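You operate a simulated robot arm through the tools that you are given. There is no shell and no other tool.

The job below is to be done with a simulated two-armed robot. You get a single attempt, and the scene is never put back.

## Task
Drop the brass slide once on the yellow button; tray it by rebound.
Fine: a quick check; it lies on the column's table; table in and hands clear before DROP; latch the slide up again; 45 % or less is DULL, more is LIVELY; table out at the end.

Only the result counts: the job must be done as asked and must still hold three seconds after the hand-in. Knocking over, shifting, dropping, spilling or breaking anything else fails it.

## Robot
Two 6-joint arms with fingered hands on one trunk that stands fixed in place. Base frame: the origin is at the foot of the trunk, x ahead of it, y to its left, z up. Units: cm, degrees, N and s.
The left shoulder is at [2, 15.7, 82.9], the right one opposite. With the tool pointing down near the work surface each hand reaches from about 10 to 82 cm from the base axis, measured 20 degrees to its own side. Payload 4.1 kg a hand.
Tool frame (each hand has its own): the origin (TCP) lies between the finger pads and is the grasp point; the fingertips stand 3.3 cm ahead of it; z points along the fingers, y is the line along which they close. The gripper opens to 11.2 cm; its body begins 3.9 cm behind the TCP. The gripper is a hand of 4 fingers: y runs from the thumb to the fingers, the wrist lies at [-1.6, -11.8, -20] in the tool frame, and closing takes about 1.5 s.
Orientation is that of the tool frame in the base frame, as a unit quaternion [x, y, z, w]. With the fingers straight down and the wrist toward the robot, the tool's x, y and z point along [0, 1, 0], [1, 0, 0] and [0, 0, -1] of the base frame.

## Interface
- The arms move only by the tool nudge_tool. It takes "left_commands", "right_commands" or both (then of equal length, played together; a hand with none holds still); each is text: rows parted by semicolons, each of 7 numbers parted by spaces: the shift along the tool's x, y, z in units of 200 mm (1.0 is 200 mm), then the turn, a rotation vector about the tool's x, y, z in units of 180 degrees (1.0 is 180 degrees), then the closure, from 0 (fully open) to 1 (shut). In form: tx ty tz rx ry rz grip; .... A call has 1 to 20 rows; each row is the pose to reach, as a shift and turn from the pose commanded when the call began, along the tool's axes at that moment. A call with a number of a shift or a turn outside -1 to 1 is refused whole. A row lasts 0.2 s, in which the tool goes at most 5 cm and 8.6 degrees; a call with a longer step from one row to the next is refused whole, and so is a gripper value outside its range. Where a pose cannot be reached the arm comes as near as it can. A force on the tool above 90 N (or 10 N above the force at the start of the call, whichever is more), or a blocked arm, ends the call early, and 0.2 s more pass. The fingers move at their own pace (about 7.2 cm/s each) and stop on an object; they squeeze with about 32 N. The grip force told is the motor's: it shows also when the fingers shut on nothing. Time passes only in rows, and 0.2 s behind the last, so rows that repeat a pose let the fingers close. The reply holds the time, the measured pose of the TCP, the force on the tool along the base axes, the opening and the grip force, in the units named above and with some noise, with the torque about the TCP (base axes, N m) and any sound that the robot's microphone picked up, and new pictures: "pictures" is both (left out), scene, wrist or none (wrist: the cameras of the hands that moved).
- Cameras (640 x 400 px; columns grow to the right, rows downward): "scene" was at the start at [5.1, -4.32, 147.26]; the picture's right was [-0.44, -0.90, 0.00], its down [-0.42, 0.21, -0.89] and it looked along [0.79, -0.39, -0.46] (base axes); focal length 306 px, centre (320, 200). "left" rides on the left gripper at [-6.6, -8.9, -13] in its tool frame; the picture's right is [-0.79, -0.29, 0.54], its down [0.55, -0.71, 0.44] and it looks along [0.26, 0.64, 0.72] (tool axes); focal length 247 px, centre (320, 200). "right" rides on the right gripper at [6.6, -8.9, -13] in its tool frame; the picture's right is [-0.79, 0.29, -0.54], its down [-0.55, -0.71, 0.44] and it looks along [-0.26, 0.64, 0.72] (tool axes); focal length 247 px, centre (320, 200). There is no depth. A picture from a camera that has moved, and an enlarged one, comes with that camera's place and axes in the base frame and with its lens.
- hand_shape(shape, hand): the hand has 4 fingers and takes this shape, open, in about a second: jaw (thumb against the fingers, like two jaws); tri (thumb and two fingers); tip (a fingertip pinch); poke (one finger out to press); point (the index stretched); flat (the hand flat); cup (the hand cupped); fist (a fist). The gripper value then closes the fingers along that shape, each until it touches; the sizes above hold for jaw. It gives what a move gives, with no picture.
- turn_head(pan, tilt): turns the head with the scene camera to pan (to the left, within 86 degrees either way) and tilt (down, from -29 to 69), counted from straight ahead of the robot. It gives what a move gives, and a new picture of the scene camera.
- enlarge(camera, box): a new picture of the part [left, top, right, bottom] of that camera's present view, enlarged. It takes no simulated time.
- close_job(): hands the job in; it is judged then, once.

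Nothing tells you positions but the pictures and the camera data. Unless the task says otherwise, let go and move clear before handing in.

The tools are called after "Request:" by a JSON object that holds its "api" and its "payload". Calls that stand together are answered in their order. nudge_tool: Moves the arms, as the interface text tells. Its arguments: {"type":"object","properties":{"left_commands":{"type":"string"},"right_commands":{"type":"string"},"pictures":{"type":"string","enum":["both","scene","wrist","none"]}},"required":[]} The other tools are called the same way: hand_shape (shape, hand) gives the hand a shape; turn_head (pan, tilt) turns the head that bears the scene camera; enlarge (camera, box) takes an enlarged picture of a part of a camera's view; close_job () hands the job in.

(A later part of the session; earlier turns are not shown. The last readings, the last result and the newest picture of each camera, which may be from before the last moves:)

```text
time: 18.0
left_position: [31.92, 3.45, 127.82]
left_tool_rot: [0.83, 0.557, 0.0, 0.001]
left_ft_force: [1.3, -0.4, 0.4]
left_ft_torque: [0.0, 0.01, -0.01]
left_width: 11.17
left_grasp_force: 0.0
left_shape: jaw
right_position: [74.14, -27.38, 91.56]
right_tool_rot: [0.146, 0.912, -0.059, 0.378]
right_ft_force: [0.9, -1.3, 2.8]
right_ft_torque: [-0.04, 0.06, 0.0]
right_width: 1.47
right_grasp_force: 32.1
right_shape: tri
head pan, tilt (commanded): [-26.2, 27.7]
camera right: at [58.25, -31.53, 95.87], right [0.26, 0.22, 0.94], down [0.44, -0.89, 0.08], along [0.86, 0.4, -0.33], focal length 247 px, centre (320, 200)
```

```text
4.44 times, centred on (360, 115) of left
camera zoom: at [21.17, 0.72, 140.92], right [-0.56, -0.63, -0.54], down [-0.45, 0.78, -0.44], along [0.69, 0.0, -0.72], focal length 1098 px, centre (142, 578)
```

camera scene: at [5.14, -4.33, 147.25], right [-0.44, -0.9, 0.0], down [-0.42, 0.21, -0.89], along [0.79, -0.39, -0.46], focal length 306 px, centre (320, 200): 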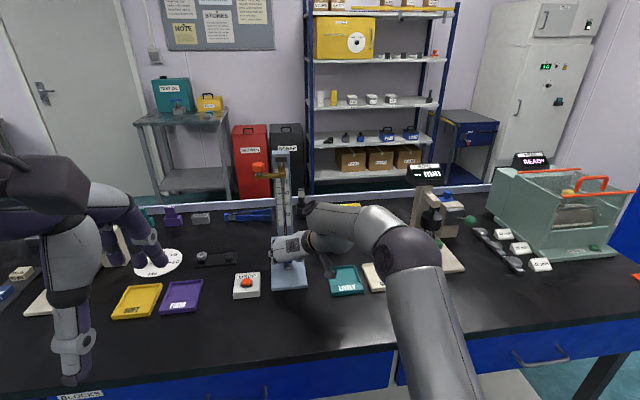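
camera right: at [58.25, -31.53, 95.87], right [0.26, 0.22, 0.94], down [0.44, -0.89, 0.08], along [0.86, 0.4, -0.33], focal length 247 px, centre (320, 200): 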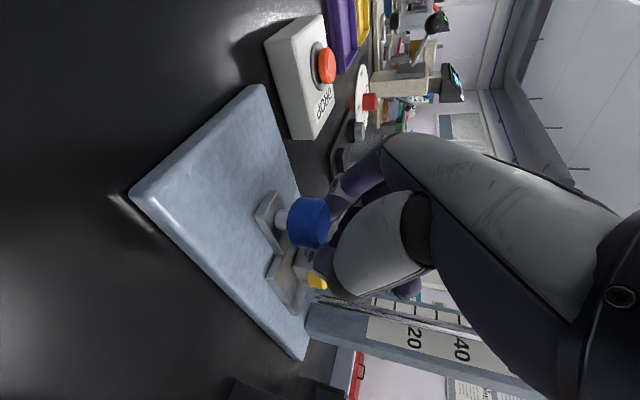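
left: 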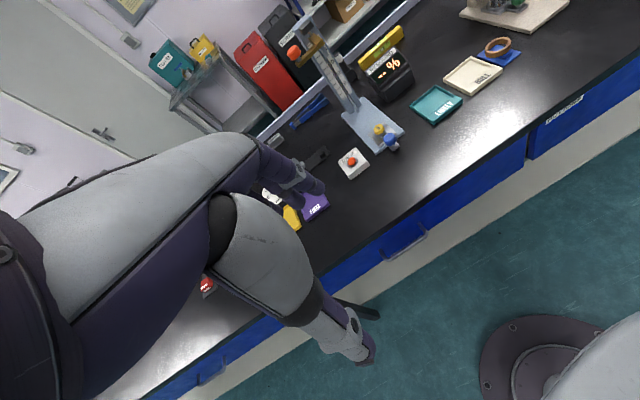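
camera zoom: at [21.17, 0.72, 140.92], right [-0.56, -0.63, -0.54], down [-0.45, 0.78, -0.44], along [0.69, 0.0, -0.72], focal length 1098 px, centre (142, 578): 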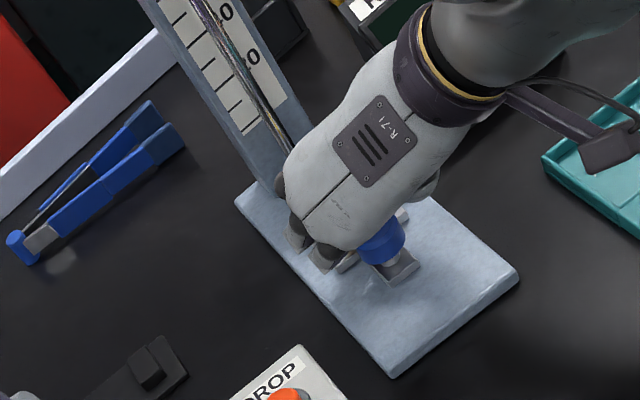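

The knob slipped out rearward: the fingers are now just past it, between blue and yellow, and yellow still sits on its post. I lift straight up with the fingers shut so they don't sweep the yellow button.

Request:
{"api": "nudge_tool", "payload": {"right_commands": "-0.018 0 -0.018 0 0 0 1; -0.053 0 -0.053 0 0 0 1; -0.106 0 -0.106 0 0 0 1; -0.16 0 -0.16 0 0 0 1; -0.212 0 -0.212 0 0 0 1; -0.2473 0 -0.2471 0 0 0 1", "pictures": "both"}}

Request:
{"api": "enlarge", "payload": {"camera": "right", "box": [180, 140, 360, 340]}}

Request:
{"api": "enlarge", "payload": {"camera": "left", "box": [310, 70, 410, 160]}}

Request:
{"api": "enlarge", "payload": {"camera": "scene", "box": [230, 190, 350, 300]}}

```text
time: 19.4
left_position: [31.85, 3.48, 127.85]
left_tool_rot: [0.83, 0.557, 0.0, 0.0]
left_ft_force: [-0.2, -0.2, -0.1]
left_ft_torque: [0.0, 0.06, -0.01]
left_width: 11.15
left_grasp_force: 0.1
left_shape: jaw
right_position: [74.14, -27.26, 98.38]
right_tool_rot: [0.146, 0.912, -0.06, 0.379]
right_ft_force: [0.0, 0.2, -0.8]
right_ft_torque: [0.0, 0.01, -0.03]
right_width: 1.4
right_grasp_force: 31.9
right_shape: tri
head pan, tilt (commanded): [-26.2, 27.7]
camera scene: at [5.11, -4.32, 147.26], right [-0.44, -0.9, 0.0], down [-0.42, 0.21, -0.89], along [0.79, -0.39, -0.46], focal length 306 px, centre (320, 200)
camera right: at [58.25, -31.53, 102.77], right [0.26, 0.22, 0.94], down [0.44, -0.89, 0.08], along [0.86, 0.4, -0.33], focal length 247 px, centre (320, 200)
```

scene: 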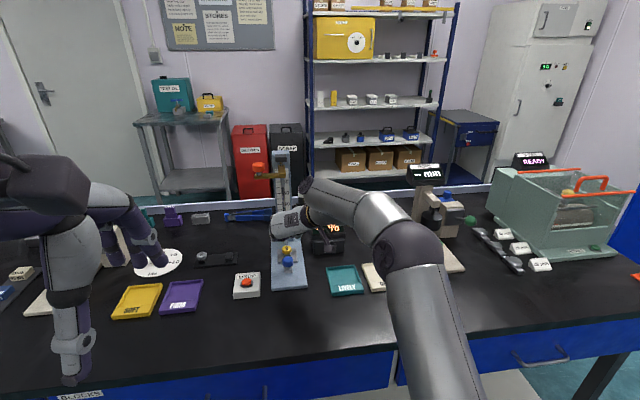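
right: 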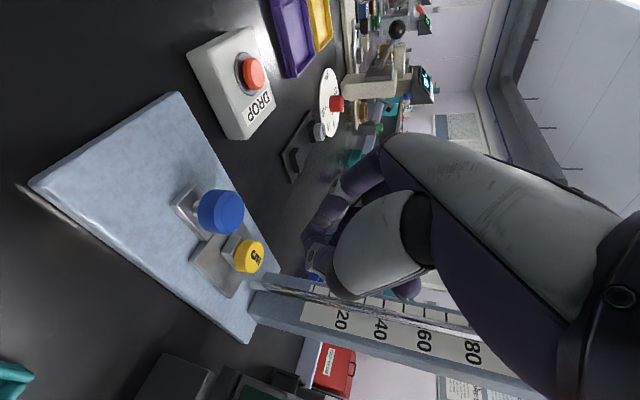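

```text
2.00 times, centred on (270, 240) of right
camera zoom: at [58.25, -31.53, 102.77], right [0.26, 0.22, 0.94], down [0.44, -0.89, 0.08], along [0.86, 0.4, -0.33], focal length 494 px, centre (420, 120)
```

zoom: 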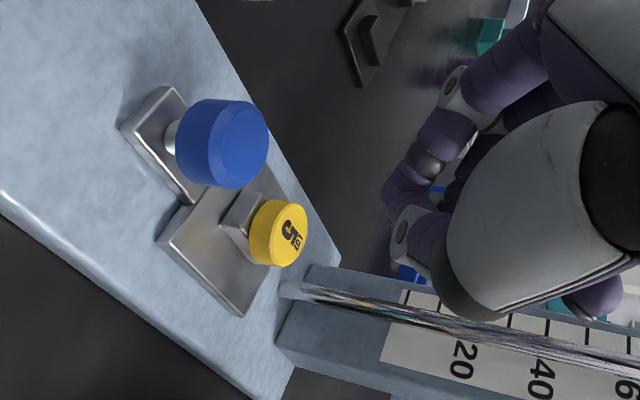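

```text
4.44 times, centred on (360, 115) of left
camera zoom: at [21.19, 0.72, 140.92], right [-0.56, -0.63, -0.54], down [-0.45, 0.78, -0.44], along [0.69, 0.0, -0.72], focal length 1098 px, centre (142, 578)
```

zoom: 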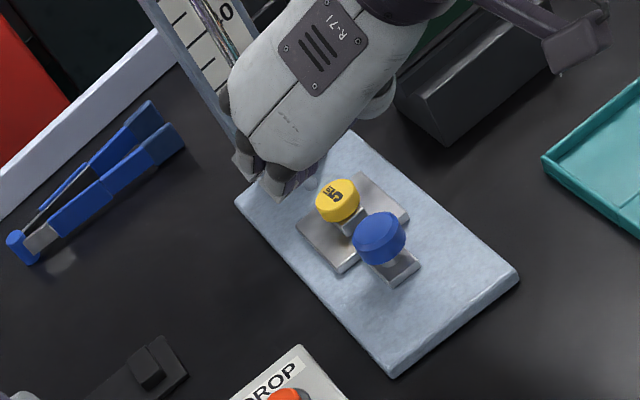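

```text
3.64 times, centred on (290, 245) of scene
camera zoom: at [5.11, -4.32, 147.26], right [-0.44, -0.9, 0.0], down [-0.42, 0.21, -0.89], along [0.79, -0.39, -0.46], focal length 1112 px, centre (429, 36)
```

zoom: 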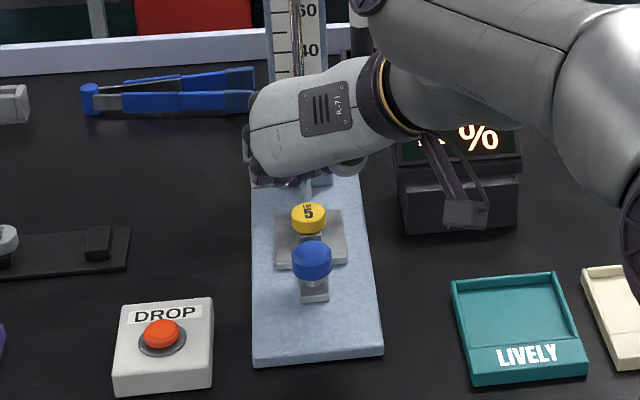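

Yellow is intact on its post, and the table slipped back about 2 cm from the stop. I'll go back behind the blue knob, lower the hand and push it with a half-open V of thumb and fingers so it centres itself and can't be squeezed out.

Request:
{"api": "nudge_tool", "payload": {"right_commands": "0.072 -0.004 -0.072 0 0 0 0.95; 0.144 -0.008 -0.144 0 0 0 0.9; 0.216 -0.012 -0.216 0 0 0 0.85; 0.2878 -0.015 -0.288 0 0 0 0.8; 0.34 -0.015 -0.236 0 0 0 0.8; 0.39 -0.015 -0.186 0 0 0 0.8; 0.44 -0.015 -0.136 0 0 0 0.8; 0.48 -0.015 -0.096 0 0 0 0.8; 0.5104 -0.015 -0.0656 0 0 0 0.8; 0.5104 -0.015 -0.0656 0 0 0 0.8", "pictures": "wrist"}}

Request:
{"api": "enlarge", "payload": {"camera": "right", "box": [180, 140, 380, 340]}}

Request:
{"api": "enlarge", "payload": {"camera": "left", "box": [310, 70, 430, 180]}}

```text
time: 21.6
left_position: [31.92, 3.43, 127.88]
left_tool_rot: [0.83, 0.558, 0.001, 0.0]
left_ft_force: [-0.1, -0.4, -0.5]
left_ft_torque: [0.0, 0.0, 0.0]
left_width: 11.16
left_grasp_force: 0.1
left_shape: jaw
right_position: [66.23, -25.1, 92.01]
right_tool_rot: [0.145, 0.913, -0.06, 0.377]
right_ft_force: [-0.7, 0.5, -0.4]
right_ft_torque: [0.01, -0.01, -0.02]
right_width: 2.21
right_grasp_force: 0.1
right_shape: tri
head pan, tilt (commanded): [-26.2, 27.7]
camera right: at [50.39, -29.28, 96.5], right [0.26, 0.22, 0.94], down [0.44, -0.89, 0.08], along [0.86, 0.4, -0.33], focal length 247 px, centre (320, 200)
```

right: 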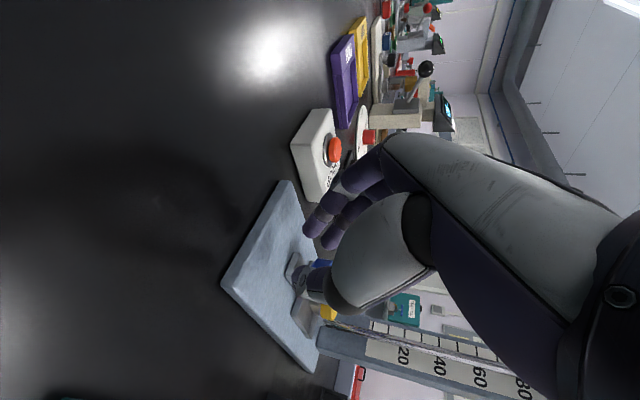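

```text
2.00 times, centred on (280, 240) of right
camera zoom: at [50.39, -29.28, 96.5], right [0.26, 0.22, 0.94], down [0.44, -0.89, 0.08], along [0.86, 0.4, -0.33], focal length 494 px, centre (400, 120)
```

zoom: 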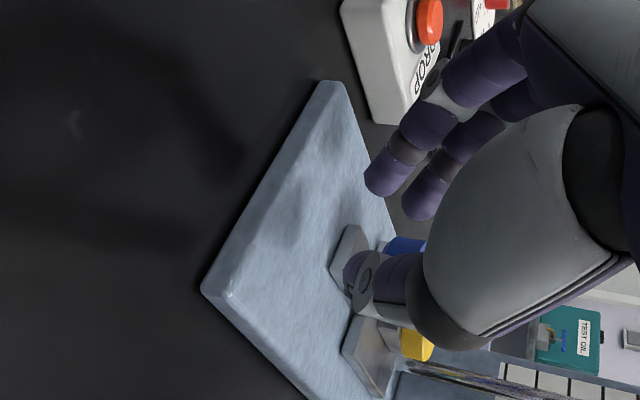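

```text
3.64 times, centred on (370, 125) of left
camera zoom: at [21.18, 0.73, 140.92], right [-0.56, -0.63, -0.54], down [-0.45, 0.78, -0.44], along [0.69, 0.0, -0.72], focal length 898 px, centre (138, 473)
```

zoom: 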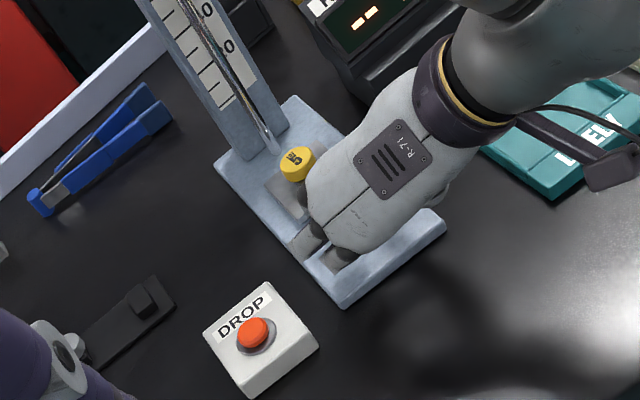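

Hand is lowered behind the knob. I push forward slowly 4.5 cm with the V held.

Request:
{"api": "nudge_tool", "payload": {"right_commands": "-0.014 0 0.014 0 0 0 0.8; -0.032 0 0.032 0 0 0 0.8; -0.049 0 0.049 0 0 0 0.8; -0.067 0 0.067 0 0 0 0.8; -0.085 0 0.085 0 0 0 0.8; -0.102 0 0.102 0 0 0 0.8; -0.12 0 0.12 0 0 0 0.8; -0.134 0 0.134 0 0 0 0.8; -0.148 0 0.148 0 0 0 0.8; -0.159 0 0.159 0 0 0 0.8; -0.159 0 0.159 0 0 0 0.8", "pictures": "wrist"}}

Request:
{"api": "enlarge", "payload": {"camera": "right", "box": [180, 140, 380, 340]}}

Request:
{"api": "enlarge", "payload": {"camera": "left", "box": [310, 70, 430, 180]}}

Request:
{"api": "enlarge", "payload": {"camera": "scene", "box": [230, 190, 350, 300]}}

```text
time: 24.0
left_position: [31.79, 3.44, 127.93]
left_tool_rot: [0.83, 0.558, 0.0, 0.0]
left_ft_force: [0.1, 0.6, 0.6]
left_ft_torque: [0.0, 0.01, -0.03]
left_width: 11.15
left_grasp_force: 0.1
left_shape: jaw
right_position: [70.46, -26.31, 91.86]
right_tool_rot: [0.144, 0.913, -0.059, 0.376]
right_ft_force: [-15.9, 9.7, -1.0]
right_ft_torque: [0.08, 0.18, 0.36]
right_width: 2.31
right_grasp_force: 0.0
right_shape: tri
head pan, tilt (commanded): [-26.2, 27.7]
camera right: at [54.58, -30.56, 96.46], right [0.26, 0.22, 0.94], down [0.45, -0.89, 0.08], along [0.86, 0.4, -0.33], focal length 247 px, centre (320, 200)
```

right: 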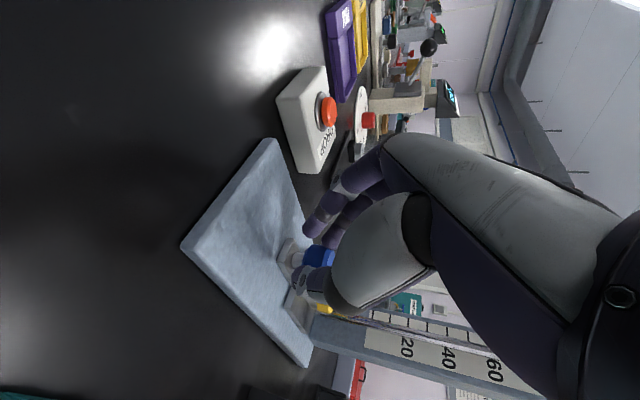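

```text
2.00 times, centred on (280, 240) of right
camera zoom: at [54.58, -30.56, 96.46], right [0.26, 0.22, 0.94], down [0.45, -0.89, 0.08], along [0.86, 0.4, -0.33], focal length 494 px, centre (400, 120)
```

zoom: 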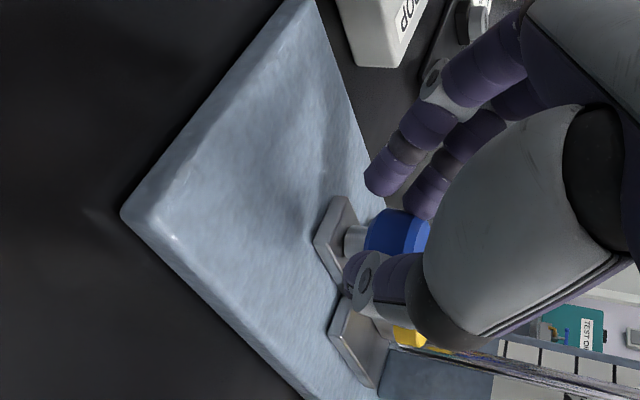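

```text
3.64 times, centred on (370, 125) of left
camera zoom: at [21.13, 0.76, 140.93], right [-0.56, -0.63, -0.54], down [-0.45, 0.78, -0.44], along [0.69, 0.0, -0.72], focal length 898 px, centre (138, 473)
```

zoom: 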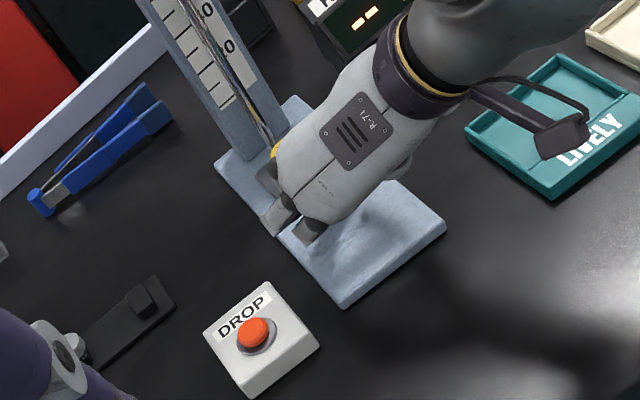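

```text
3.64 times, centred on (290, 245) of scene
camera zoom: at [5.05, -4.28, 147.26], right [-0.44, -0.9, 0.0], down [-0.42, 0.21, -0.89], along [0.79, -0.39, -0.46], focal length 1112 px, centre (429, 36)
```

zoom: 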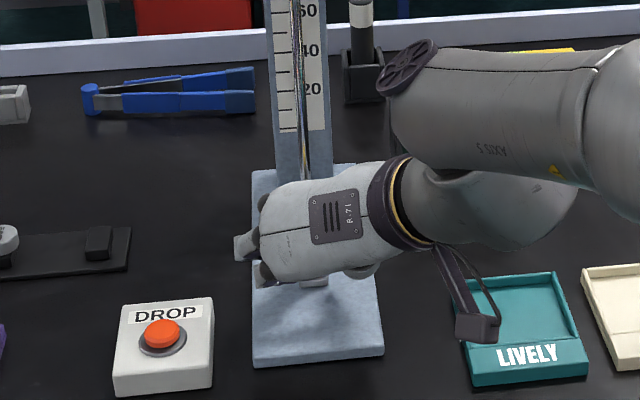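

About 18 N of resistance along the axis: the table is against its inner stop (about 11 cm travel). Before going on I check from several views whether yellow lies under the slide's striker.

Request:
{"api": "enlarge", "payload": {"camera": "left", "box": [280, 10, 370, 120]}}

Request:
{"api": "enlarge", "payload": {"camera": "scene", "box": [250, 145, 310, 225]}}

```text
3.64 times, centred on (325, 65) of left
camera zoom: at [21.13, 0.76, 140.93], right [-0.56, -0.63, -0.54], down [-0.45, 0.78, -0.44], along [0.69, 0.0, -0.72], focal length 898 px, centre (302, 691)
```

zoom: 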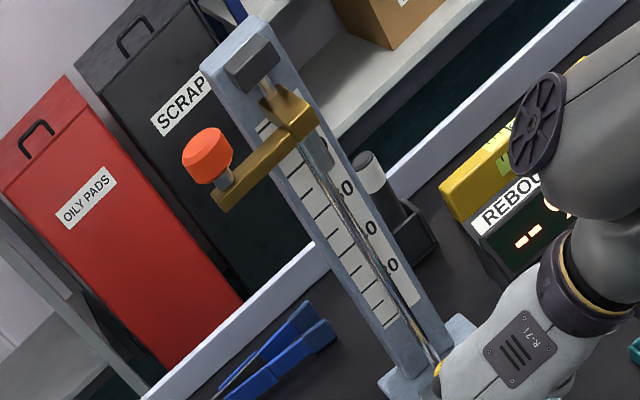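

```text
5.00 times, centred on (280, 185) of scene
camera zoom: at [5.05, -4.28, 147.26], right [-0.44, -0.9, 0.0], down [-0.42, 0.21, -0.89], along [0.79, -0.39, -0.46], focal length 1530 px, centre (520, 275)
```

zoom: 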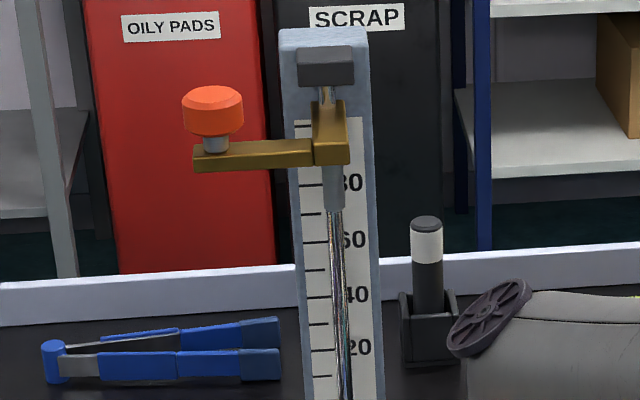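

Request:
{"api": "enlarge", "payload": {"camera": "left", "box": [300, 28, 340, 68]}}

Request:
{"api": "enlarge", "payload": {"camera": "scene", "box": [270, 160, 300, 195]}}

Request:
{"api": "enlarge", "payload": {"camera": "left", "box": [325, 80, 375, 125]}}

```text
10.00 times, centred on (320, 48) of left
camera zoom: at [21.13, 0.76, 140.93], right [-0.56, -0.63, -0.54], down [-0.45, 0.78, -0.44], along [0.69, 0.0, -0.72], focal length 2470 px, centre (320, 1720)
```

zoom: 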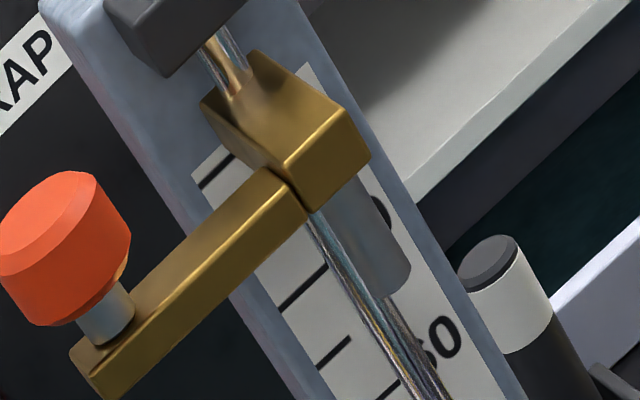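

```text
11.43 times, centred on (285, 178) of scene
camera zoom: at [5.05, -4.28, 147.26], right [-0.44, -0.9, 0.0], down [-0.42, 0.21, -0.89], along [0.79, -0.39, -0.46], focal length 3496 px, centre (720, 457)
```

zoom: 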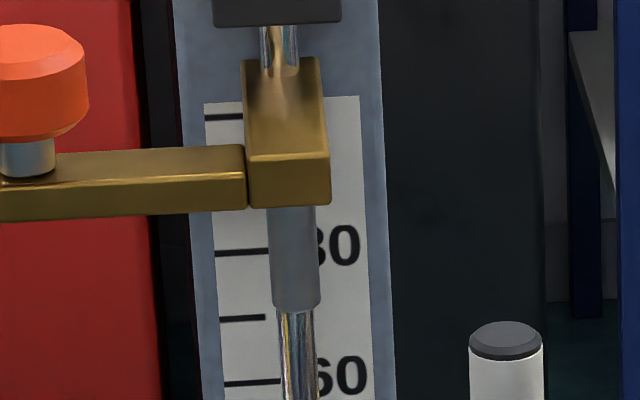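

```text
8.89 times, centred on (350, 102) of left
camera zoom: at [21.13, 0.76, 140.93], right [-0.56, -0.63, -0.54], down [-0.45, 0.78, -0.44], along [0.69, 0.0, -0.72], focal length 2195 px, centre (53, 1067)
```

zoom: 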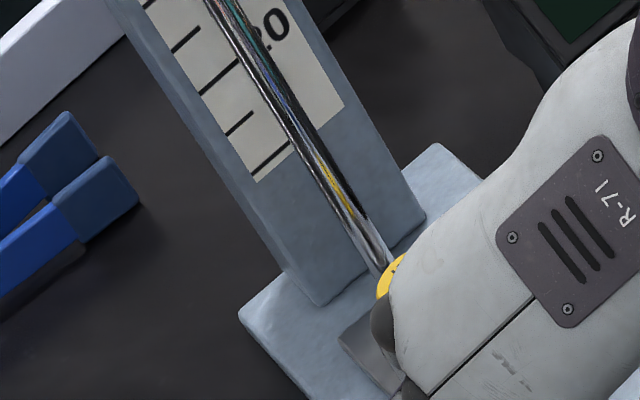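

The close-ups settle it: the striker hangs from the front of the brass block, about 5 cm ahead of the rod, exactly where yellow now is with the table at its stop. I back the right hand straight off, then up and well away.

Request:
{"api": "nudge_tool", "payload": {"right_commands": "0.02 0 -0.02 0 0 0 0.8; 0.06 0 -0.06 0 0 0 0.8; 0.11 0 -0.11 0 0 0 0.8; 0.1412 0 -0.1413 0 0 0 0.8; 0.06 0 -0.222 0 0 0 0.8; -0.03 0 -0.312 0 0 0 0.8; -0.1414 0 -0.4237 0 0 0 0.8; -0.03 -0.05 -0.537 0 0 0 0.8; 0.085 -0.1 -0.65 0 0 0 0.8; 0.198 -0.15 -0.763 0 0 0 0.8; 0.311 -0.2 -0.876 0 0 0 0.8; 0.4236 -0.25 -0.989 0 0 0 0.8; 0.4236 -0.25 -0.989 0 0 0 0.8", "pictures": "both"}}

Request:
{"api": "enlarge", "payload": {"camera": "scene", "box": [240, 145, 340, 300]}}

Request:
{"api": "enlarge", "payload": {"camera": "left", "box": [310, 70, 430, 180]}}

```text
time: 26.8
left_position: [31.94, 3.38, 127.83]
left_tool_rot: [0.83, 0.558, 0.0, 0.0]
left_ft_force: [0.2, -0.6, -0.3]
left_ft_torque: [-0.01, 0.0, 0.0]
left_width: 11.15
left_grasp_force: 0.1
left_shape: jaw
right_position: [49.96, -25.1, 100.0]
right_tool_rot: [0.147, 0.912, -0.06, 0.378]
right_ft_force: [0.0, 0.0, -0.4]
right_ft_torque: [0.02, 0.0, -0.01]
right_width: 2.24
right_grasp_force: 0.0
right_shape: tri
head pan, tilt (commanded): [-26.2, 27.7]
camera scene: at [5.11, -4.31, 147.26], right [-0.44, -0.9, 0.0], down [-0.42, 0.21, -0.89], along [0.79, -0.39, -0.46], focal length 306 px, centre (320, 200)
camera right: at [34.07, -29.27, 104.47], right [0.26, 0.22, 0.94], down [0.44, -0.89, 0.08], along [0.86, 0.4, -0.33], focal length 247 px, centre (320, 200)
```

scene: 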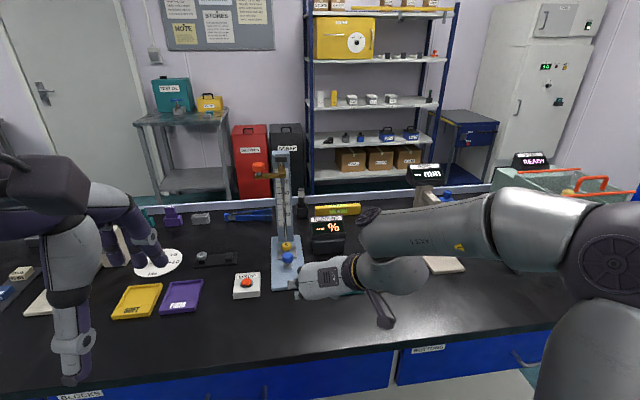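
right: 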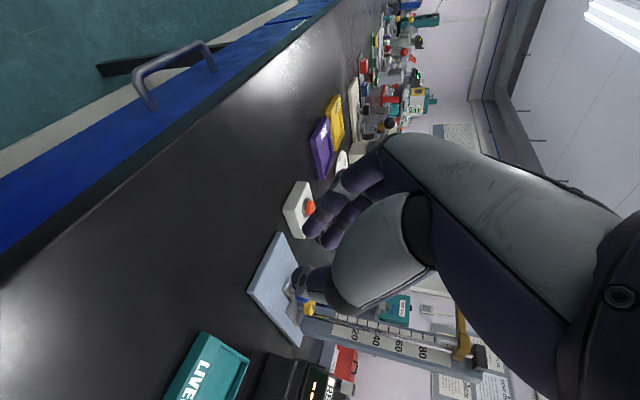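

```text
2.58 times, centred on (290, 222) of scene
camera zoom: at [5.11, -4.31, 147.26], right [-0.44, -0.9, 0.0], down [-0.42, 0.21, -0.89], along [0.79, -0.39, -0.46], focal length 790 px, centre (397, 142)
```

zoom: 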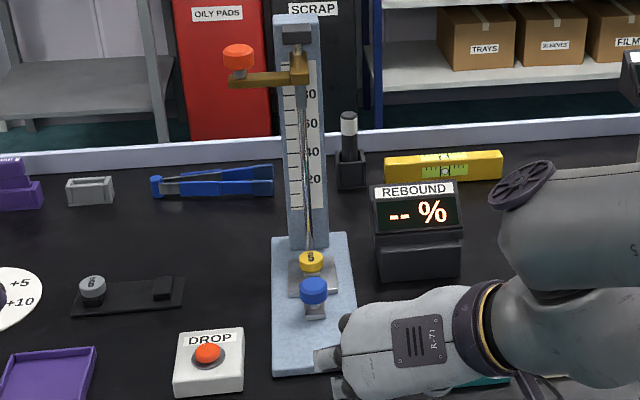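

```text
3.64 times, centred on (370, 125) of left
camera zoom: at [21.2, 0.73, 140.92], right [-0.56, -0.63, -0.54], down [-0.45, 0.78, -0.44], along [0.69, 0.0, -0.72], focal length 898 px, centre (138, 473)
```

zoom: 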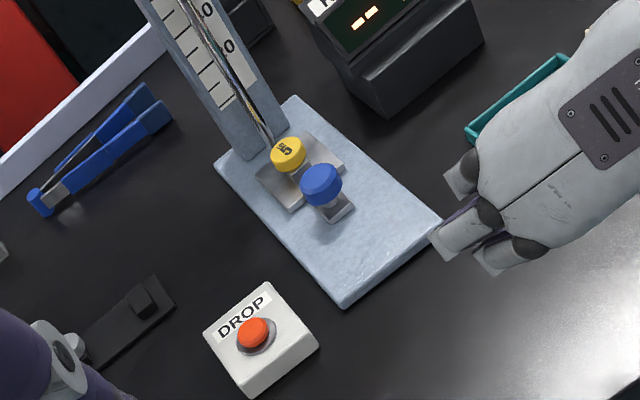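

The table is in, yellow sits on its post right under the striker at about (81, -29.9), and the slide is still latched up. I move the right hand further away to its own side and shape the left hand to "poke" for the DROP button.

Request:
{"api": "nudge_tool", "payload": {"right_commands": "-0.06 -0.1 -0.1 0 0 0 0.8; -0.12 -0.2 -0.2 0 0 0 0.8; -0.18 -0.3 -0.3 0 0 0 0.8; -0.22 -0.42 -0.36 0 0 0 0.8; -0.25 -0.55 -0.42 0 0 0 0.8; -0.25 -0.65 -0.45 0 0 0 0.8", "pictures": "none"}}

Request:
{"api": "hand_shape", "payload": {"shape": "poke", "hand": "left"}}

Request:
{"api": "enlarge", "payload": {"camera": "scene", "box": [0, 150, 180, 400]}}

Request:
{"api": "enlarge", "payload": {"camera": "left", "box": [140, 100, 400, 400]}}

```text
time: 28.2
left_position: [31.88, 3.46, 127.93]
left_tool_rot: [0.83, 0.558, 0.0, 0.001]
left_ft_force: [0.6, -0.4, -0.8]
left_ft_torque: [-0.01, 0.02, -0.01]
left_width: 11.15
left_grasp_force: 0.1
left_shape: jaw
right_position: [43.2, -36.74, 109.85]
right_tool_rot: [0.145, 0.912, -0.06, 0.378]
right_ft_force: [-0.4, 0.6, -0.4]
right_ft_torque: [0.0, 0.04, 0.0]
right_width: 2.19
right_grasp_force: 0.0
right_shape: tri
head pan, tilt (commanded): [-26.2, 27.7]
```

```text
time: 29.1
left_position: [31.86, 3.34, 127.83]
left_tool_rot: [0.83, 0.558, 0.0, 0.0]
left_ft_force: [-0.6, -0.4, 0.0]
left_ft_torque: [0.02, 0.03, 0.02]
left_width: 0.01
left_grasp_force: 0.1
left_shape: poke
right_position: [43.31, -36.68, 109.83]
right_tool_rot: [0.145, 0.912, -0.06, 0.378]
right_ft_force: [0.9, 0.4, -0.1]
right_ft_torque: [-0.01, -0.02, 0.01]
right_width: 2.18
right_grasp_force: 0.1
right_shape: tri
head pan, tilt (commanded): [-26.2, 27.7]
```

```text
1.60 times, centred on (90, 275) of scene
camera zoom: at [5.1, -4.32, 147.26], right [-0.44, -0.9, 0.0], down [-0.42, 0.21, -0.89], along [0.79, -0.39, -0.46], focal length 490 px, centre (688, 80)
```

zoom: 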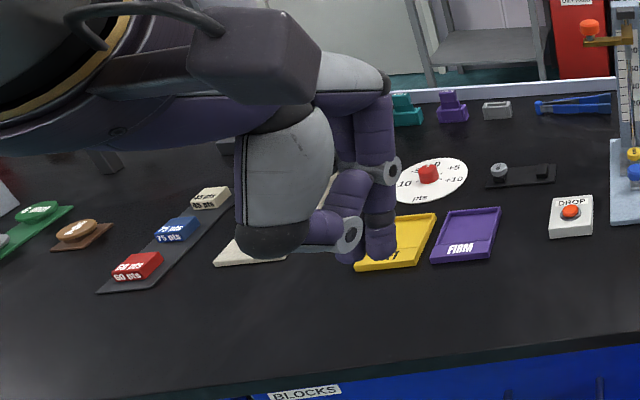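

```text
1.33 times, centred on (270, 250) of left
camera zoom: at [21.18, 0.73, 140.92], right [-0.56, -0.63, -0.54], down [-0.45, 0.78, -0.44], along [0.69, 0.0, -0.72], focal length 329 px, centre (387, 133)
```

zoom: 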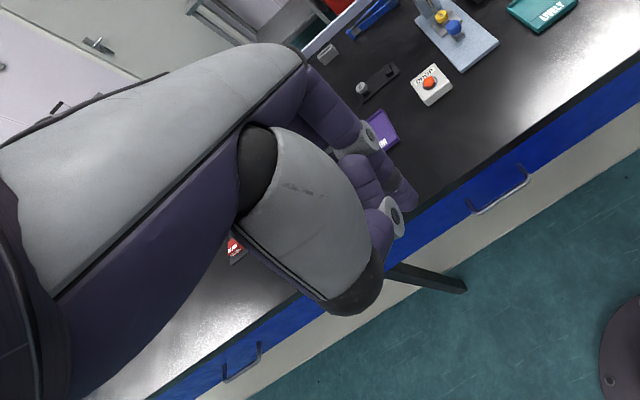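

The poke fingertip projects to about 3.3 cm ahead of the left TCP, in both views. I bring the left hand in steps to above the DROP button at (71.0, -14.2), still high.

Request:
{"api": "nudge_tool", "payload": {"left_commands": "-0.005 0.143 0.103 0 0 0 0; -0.01 0.285 0.206 0 0 0 0; -0.016 0.428 0.309 0 0 0 0; -0.021 0.57 0.412 0 0 0 0; -0.026 0.713 0.515 0 0 0 0", "pictures": "none"}}

Request:
{"api": "nudge_tool", "payload": {"left_commands": "-0.005 0.143 0.103 0 0 0 0; -0.01 0.285 0.206 0 0 0 0; -0.016 0.428 0.309 0 0 0 0; -0.021 0.57 0.412 0 0 0 0; -0.026 0.713 0.515 0 0 0 0", "pictures": "both"}}

```text
time: 30.3
left_position: [45.02, -2.54, 117.54]
left_tool_rot: [0.83, 0.557, 0.0, 0.001]
left_ft_force: [0.2, 0.1, 1.1]
left_ft_torque: [-0.01, 0.0, -0.03]
left_width: 0.0
left_grasp_force: 0.1
left_shape: poke
right_position: [43.17, -36.64, 109.86]
right_tool_rot: [0.145, 0.912, -0.06, 0.379]
right_ft_force: [-0.4, -1.1, 0.1]
right_ft_torque: [0.0, -0.01, 0.01]
right_width: 2.2
right_grasp_force: 0.0
right_shape: tri
head pan, tilt (commanded): [-26.2, 27.7]
```

```text
time: 31.5
left_position: [57.95, -8.41, 107.34]
left_tool_rot: [0.83, 0.558, 0.0, 0.0]
left_ft_force: [0.5, -0.5, -0.2]
left_ft_torque: [0.01, -0.04, 0.0]
left_width: 0.0
left_grasp_force: 0.1
left_shape: poke
right_position: [43.24, -36.56, 109.96]
right_tool_rot: [0.146, 0.913, -0.06, 0.377]
right_ft_force: [0.0, 0.3, 0.7]
right_ft_torque: [0.01, -0.01, -0.02]
right_width: 2.23
right_grasp_force: 0.1
right_shape: tri
head pan, tilt (commanded): [-26.2, 27.7]
camera scene: at [5.06, -4.29, 147.26], right [-0.44, -0.9, 0.0], down [-0.42, 0.21, -0.89], along [0.79, -0.39, -0.46], focal length 306 px, centre (320, 200)
camera left: at [47.18, -11.07, 120.34], right [-0.56, -0.62, -0.54], down [-0.45, 0.78, -0.44], along [0.69, 0.0, -0.72], focal length 247 px, centre (320, 200)
```

scene: 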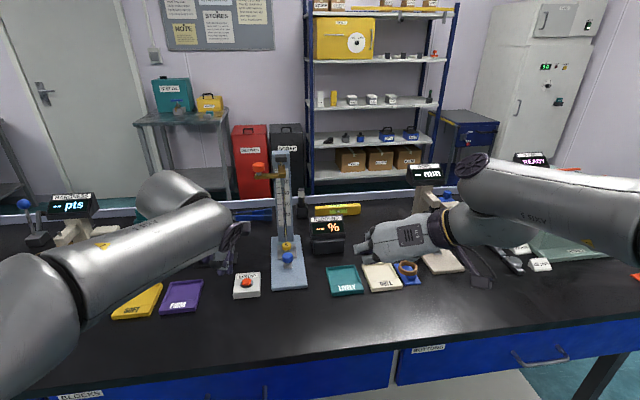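
left: 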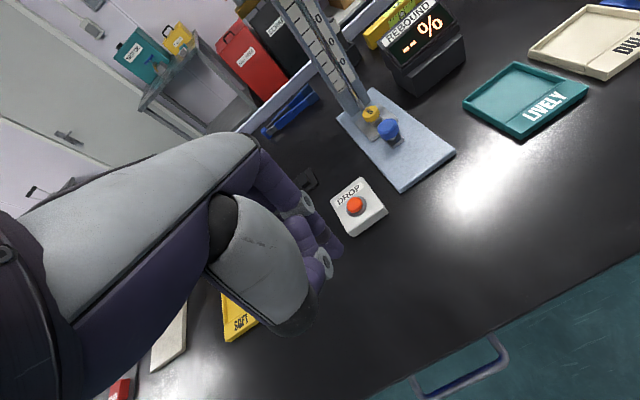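

The left hand tracks well, and its camera confirms the DROP button near (70.8, -14.1). I move on to just above it.

Request:
{"api": "nudge_tool", "payload": {"left_commands": "-0.004 0.14 0.103 0 0 0 0; -0.009 0.281 0.206 0 0 0 0; -0.013 0.42 0.309 0 0 0 0; -0.018 0.562 0.412 0 0 0 0; -0.022 0.65 0.48 0 0 0 0; -0.022 0.7025 0.515 0 0 0 0; -0.022 0.7025 0.515 0 0 0 0", "pictures": "both"}}

Request:
{"api": "enlarge", "payload": {"camera": "left", "box": [260, 140, 440, 320]}}

Request:
{"api": "enlarge", "payload": {"camera": "scene", "box": [190, 170, 360, 310]}}

```text
time: 33.1
left_position: [69.26, -13.45, 96.6]
left_tool_rot: [0.83, 0.558, 0.0, 0.0]
left_ft_force: [-0.4, 0.6, 0.6]
left_ft_torque: [0.01, 0.02, 0.01]
left_width: 0.0
left_grasp_force: 0.0
left_shape: poke
left hand out of reach, approached as far as the arm can: row 5, 6, 7
right_position: [43.25, -36.62, 109.84]
right_tool_rot: [0.146, 0.912, -0.061, 0.378]
right_ft_force: [0.0, 0.5, 0.1]
right_ft_torque: [-0.01, 0.01, -0.01]
right_width: 2.22
right_grasp_force: 0.1
right_shape: tri
head pan, tilt (commanded): [-26.2, 27.7]
camera scene: at [5.11, -4.32, 147.26], right [-0.44, -0.9, 0.0], down [-0.42, 0.21, -0.89], along [0.79, -0.39, -0.46], focal length 306 px, centre (320, 200)
camera left: at [58.5, -16.2, 109.66], right [-0.57, -0.63, -0.54], down [-0.45, 0.78, -0.44], along [0.69, 0.0, -0.72], focal length 247 px, centre (320, 200)
```

scene: 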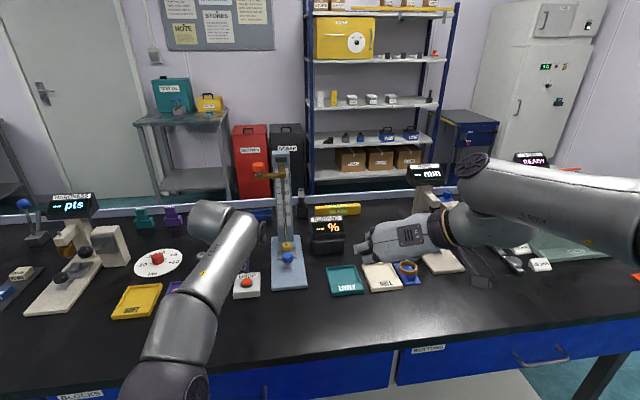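
left: 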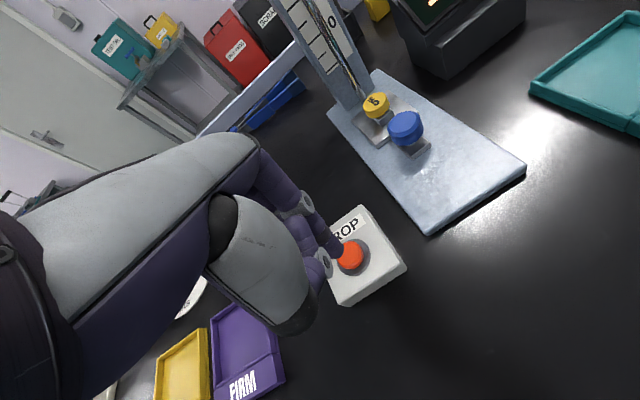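

```text
2.22 times, centred on (350, 230) of left
camera zoom: at [58.5, -16.2, 109.66], right [-0.57, -0.63, -0.54], down [-0.45, 0.78, -0.44], along [0.69, 0.0, -0.72], focal length 549 px, centre (253, 133)
```

zoom: 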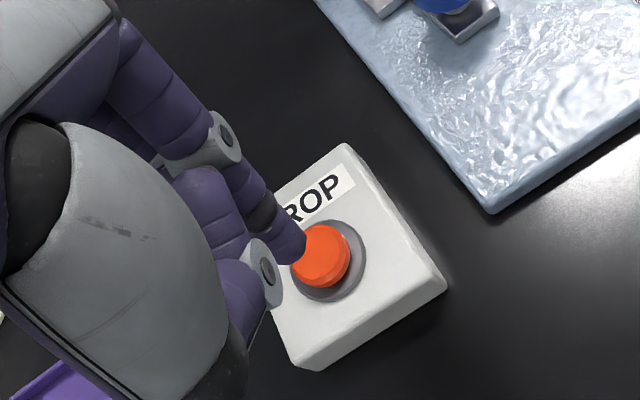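

```text
2.86 times, centred on (275, 240) of scene
camera zoom: at [5.11, -4.32, 147.26], right [-0.44, -0.9, 0.0], down [-0.42, 0.21, -0.89], along [0.79, -0.39, -0.46], focal length 874 px, centre (449, 86)
```

zoom: 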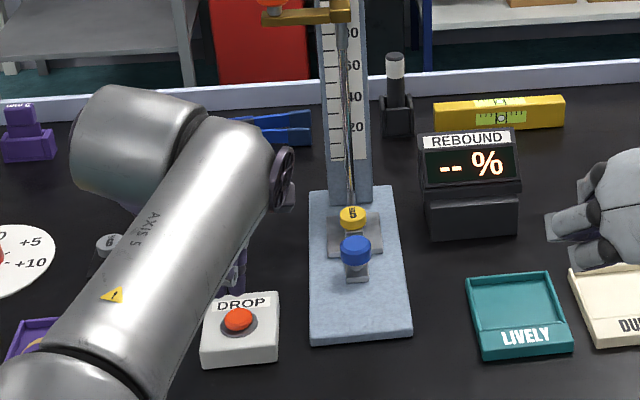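

The left arm is just short of its reach at this height, but lower down it gains range. I lower to just above the red button and check alignment before pressing.

Request:
{"api": "nudge_tool", "payload": {"left_commands": "0 0 0.05 0 0 0 0; 0 0 0.1 0 0 0 0; 0 0 0.15 0 0 0 0; 0 0 0.19 0 0 0 0; 0 0 0.19 0 0 0 0", "pictures": "wrist"}}

Request:
{"api": "enlarge", "payload": {"camera": "left", "box": [280, 180, 400, 300]}}

Request:
{"api": "enlarge", "payload": {"camera": "scene", "box": [200, 220, 300, 310]}}

```text
time: 34.3
left_position: [69.15, -13.42, 92.91]
left_tool_rot: [0.83, 0.558, 0.0, 0.0]
left_ft_force: [0.8, -0.6, 0.2]
left_ft_torque: [0.01, 0.01, 0.0]
left_width: 0.0
left_grasp_force: 0.0
left_shape: poke
right_position: [43.22, -36.6, 109.76]
right_tool_rot: [0.145, 0.912, -0.06, 0.378]
right_ft_force: [-0.9, -0.2, 0.0]
right_ft_torque: [0.0, 0.0, -0.02]
right_width: 2.23
right_grasp_force: 0.0
right_shape: tri
head pan, tilt (commanded): [-26.2, 27.7]
camera left: at [58.43, -16.14, 105.93], right [-0.56, -0.63, -0.54], down [-0.45, 0.78, -0.44], along [0.69, 0.0, -0.72], focal length 247 px, centre (320, 200)
```

left: 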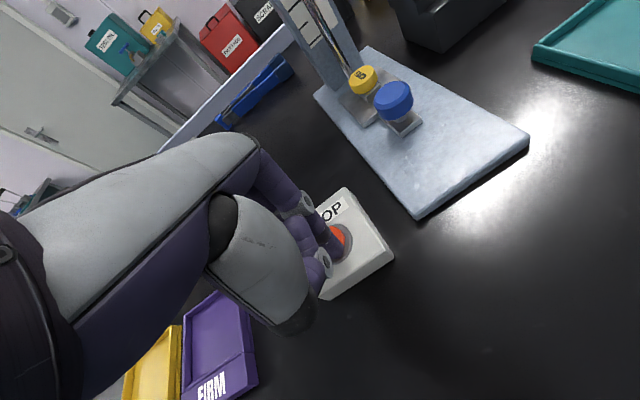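

```text
3.33 times, centred on (340, 240) of left
camera zoom: at [58.43, -16.14, 105.93], right [-0.56, -0.63, -0.54], down [-0.45, 0.78, -0.44], along [0.69, 0.0, -0.72], focal length 823 px, centre (253, 67)
```

zoom: 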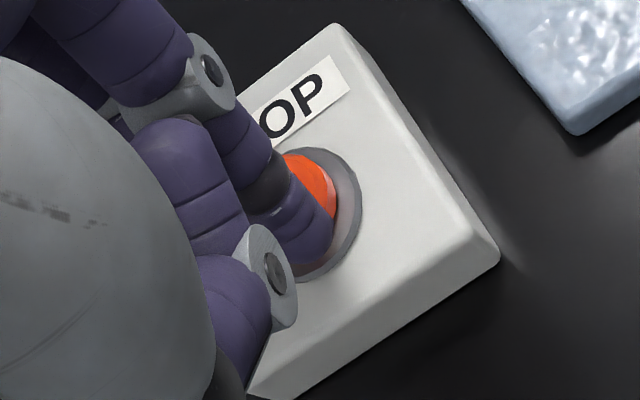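

```text
4.44 times, centred on (250, 265) of scene
camera zoom: at [5.1, -4.32, 147.26], right [-0.44, -0.9, 0.0], down [-0.42, 0.21, -0.89], along [0.79, -0.39, -0.46], focal length 1360 px, centre (631, -89)
```

zoom: 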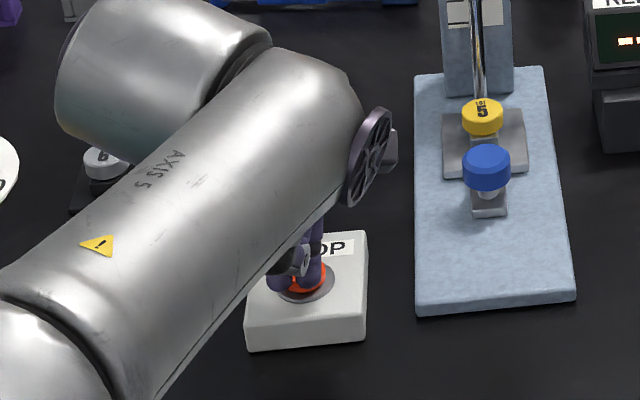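

I shift 1.6 cm along the tool's y so the fingertip is over the button's centre, slightly raised, then check once more.

Request:
{"api": "nudge_tool", "payload": {"left_commands": "0 0.03 -0.02 0 0 0 0; 0 0.06 -0.02 0 0 0 0; 0 0.08 -0.02 0 0 0 0; 0 0.08 -0.02 0 0 0 0", "pictures": "wrist"}}

Request:
{"api": "enlarge", "payload": {"camera": "left", "box": [280, 180, 400, 300]}}

Request:
{"api": "enlarge", "payload": {"camera": "scene", "box": [220, 240, 280, 300]}}

```text
time: 35.3
left_position: [70.12, -14.0, 93.16]
left_tool_rot: [0.83, 0.558, 0.0, 0.001]
left_ft_force: [0.5, 0.7, -0.2]
left_ft_torque: [-0.02, 0.04, 0.04]
left_width: 0.01
left_grasp_force: 0.1
left_shape: poke
left hand out of reach, approached as far as the arm can: row 3, 4
right_position: [43.25, -36.62, 109.78]
right_tool_rot: [0.146, 0.912, -0.061, 0.378]
right_ft_force: [-0.1, -0.1, -0.6]
right_ft_torque: [0.02, -0.03, -0.02]
right_width: 2.21
right_grasp_force: 0.1
right_shape: tri
head pan, tilt (commanded): [-26.2, 27.7]
camera left: at [59.34, -16.62, 106.16], right [-0.57, -0.63, -0.54], down [-0.45, 0.78, -0.44], along [0.69, 0.0, -0.72], focal length 247 px, centre (320, 200)
```

left: 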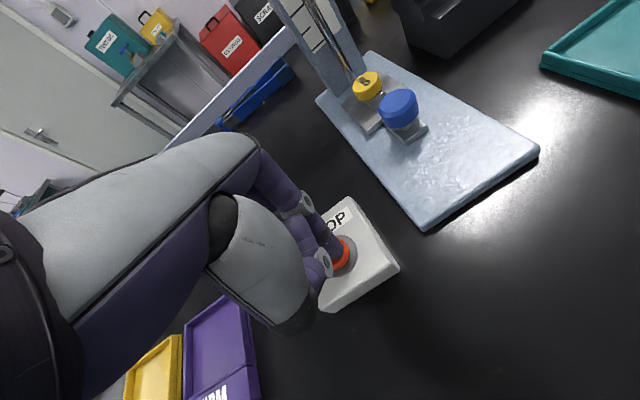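

```text
3.33 times, centred on (340, 240) of left
camera zoom: at [59.34, -16.62, 106.16], right [-0.57, -0.63, -0.54], down [-0.45, 0.78, -0.44], along [0.69, 0.0, -0.72], focal length 823 px, centre (253, 67)
```

zoom: 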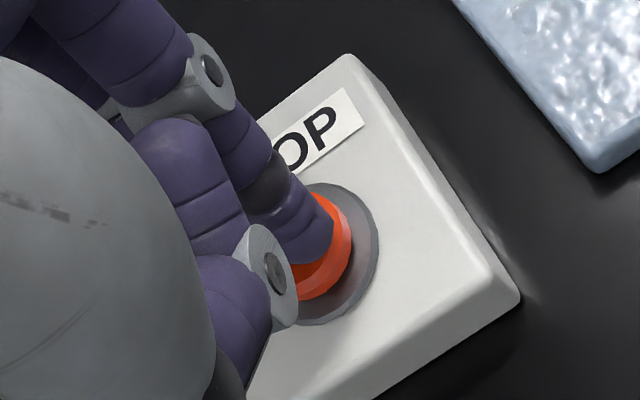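

```text
6.67 times, centred on (250, 270) of scene
camera zoom: at [5.1, -4.32, 147.26], right [-0.44, -0.9, 0.0], down [-0.42, 0.21, -0.89], along [0.79, -0.39, -0.46], focal length 2040 px, centre (787, -267)
```

zoom: 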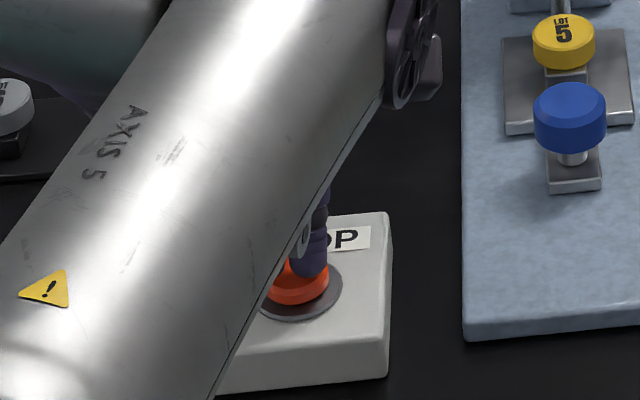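

The fingertip is over the red button, the table is in, and both hands are clear of the column. I press DROP once and lift off in the same call.

Request:
{"api": "nudge_tool", "payload": {"left_commands": "0 0 0.02 0 0 0 0; 0 0 0.04 0 0 0 0; 0 0 0.06 0 0 0 0; 0 0 0.075 0 0 0 0; 0 0 0.085 0 0 0 0; 0 0 0.085 0 0 0 0; 0 0 0.05 0 0 0 0; 0 0 0 0 0 0 0; 0 0 -0.1 0 0 0 0; 0 0 -0.2 0 0 0 0", "pictures": "both"}}

Request:
{"api": "enlarge", "payload": {"camera": "scene", "box": [240, 140, 360, 300]}}

Request:
{"api": "enlarge", "payload": {"camera": "scene", "box": [300, 205, 360, 260]}}

```text
time: 37.5
left_position: [69.06, -13.44, 96.67]
left_tool_rot: [0.83, 0.558, -0.001, -0.002]
left_ft_force: [-0.6, 0.2, -0.5]
left_ft_torque: [-0.01, -0.04, 0.01]
left_width: 0.0
left_grasp_force: 0.0
left_shape: poke
left hand out of reach, approached as far as the arm can: row 9, 10
right_position: [43.2, -36.64, 109.85]
right_tool_rot: [0.146, 0.912, -0.061, 0.378]
right_ft_force: [-0.8, 1.2, 0.2]
right_ft_torque: [-0.01, -0.02, -0.03]
right_width: 2.23
right_grasp_force: 0.1
right_shape: tri
head pan, tilt (commanded): [-26.2, 27.7]
heard: click
camera scene: at [5.08, -4.29, 147.26], right [-0.44, -0.9, 0.0], down [-0.42, 0.21, -0.89], along [0.79, -0.39, -0.46], focal length 306 px, centre (320, 200)
camera left: at [58.31, -16.29, 109.72], right [-0.57, -0.62, -0.54], down [-0.45, 0.78, -0.43], along [0.69, 0.0, -0.72], focal length 247 px, centre (320, 200)
```

scene: 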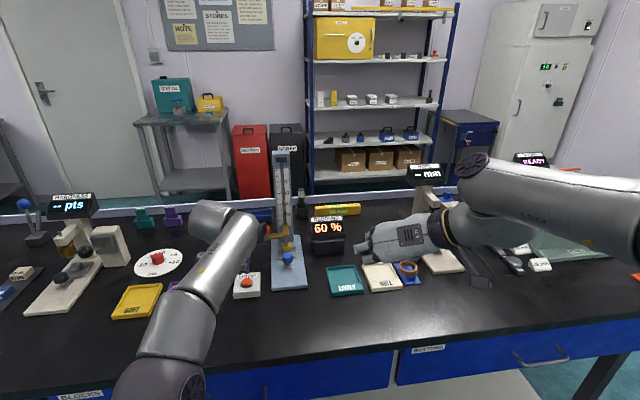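
left: 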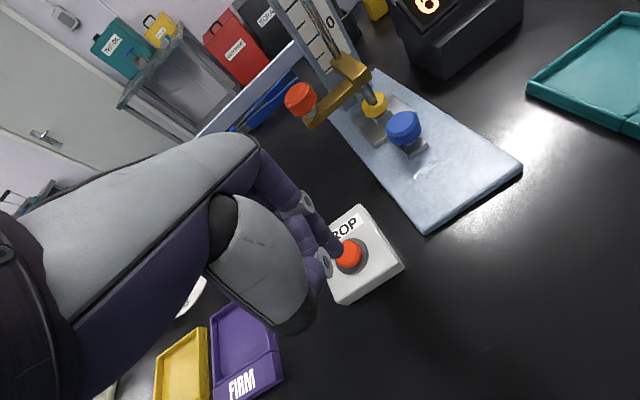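

```text
2.50 times, centred on (300, 220) of scene
camera zoom: at [5.08, -4.29, 147.26], right [-0.44, -0.9, 0.0], down [-0.42, 0.21, -0.89], along [0.79, -0.39, -0.46], focal length 765 px, centre (370, 150)
```

zoom: 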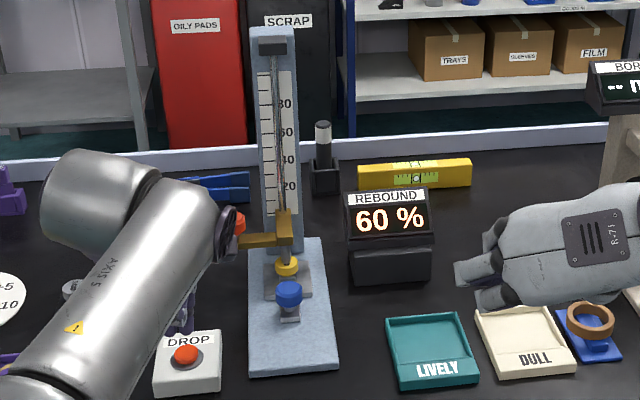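

```text
7.27 times, centred on (330, 232) of scene
camera zoom: at [5.08, -4.29, 147.26], right [-0.44, -0.9, 0.0], down [-0.42, 0.21, -0.89], along [0.79, -0.39, -0.46], focal length 2225 px, centre (247, -36)
```

zoom: 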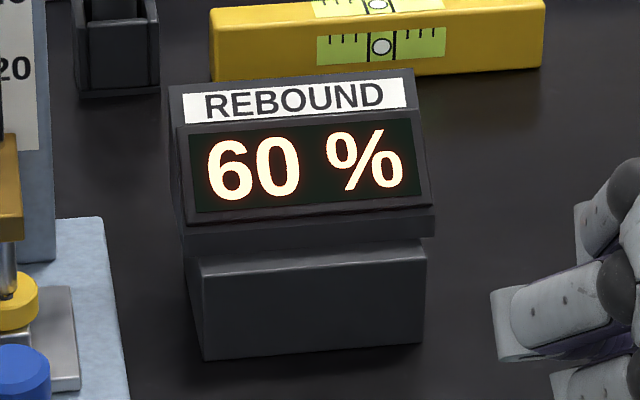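

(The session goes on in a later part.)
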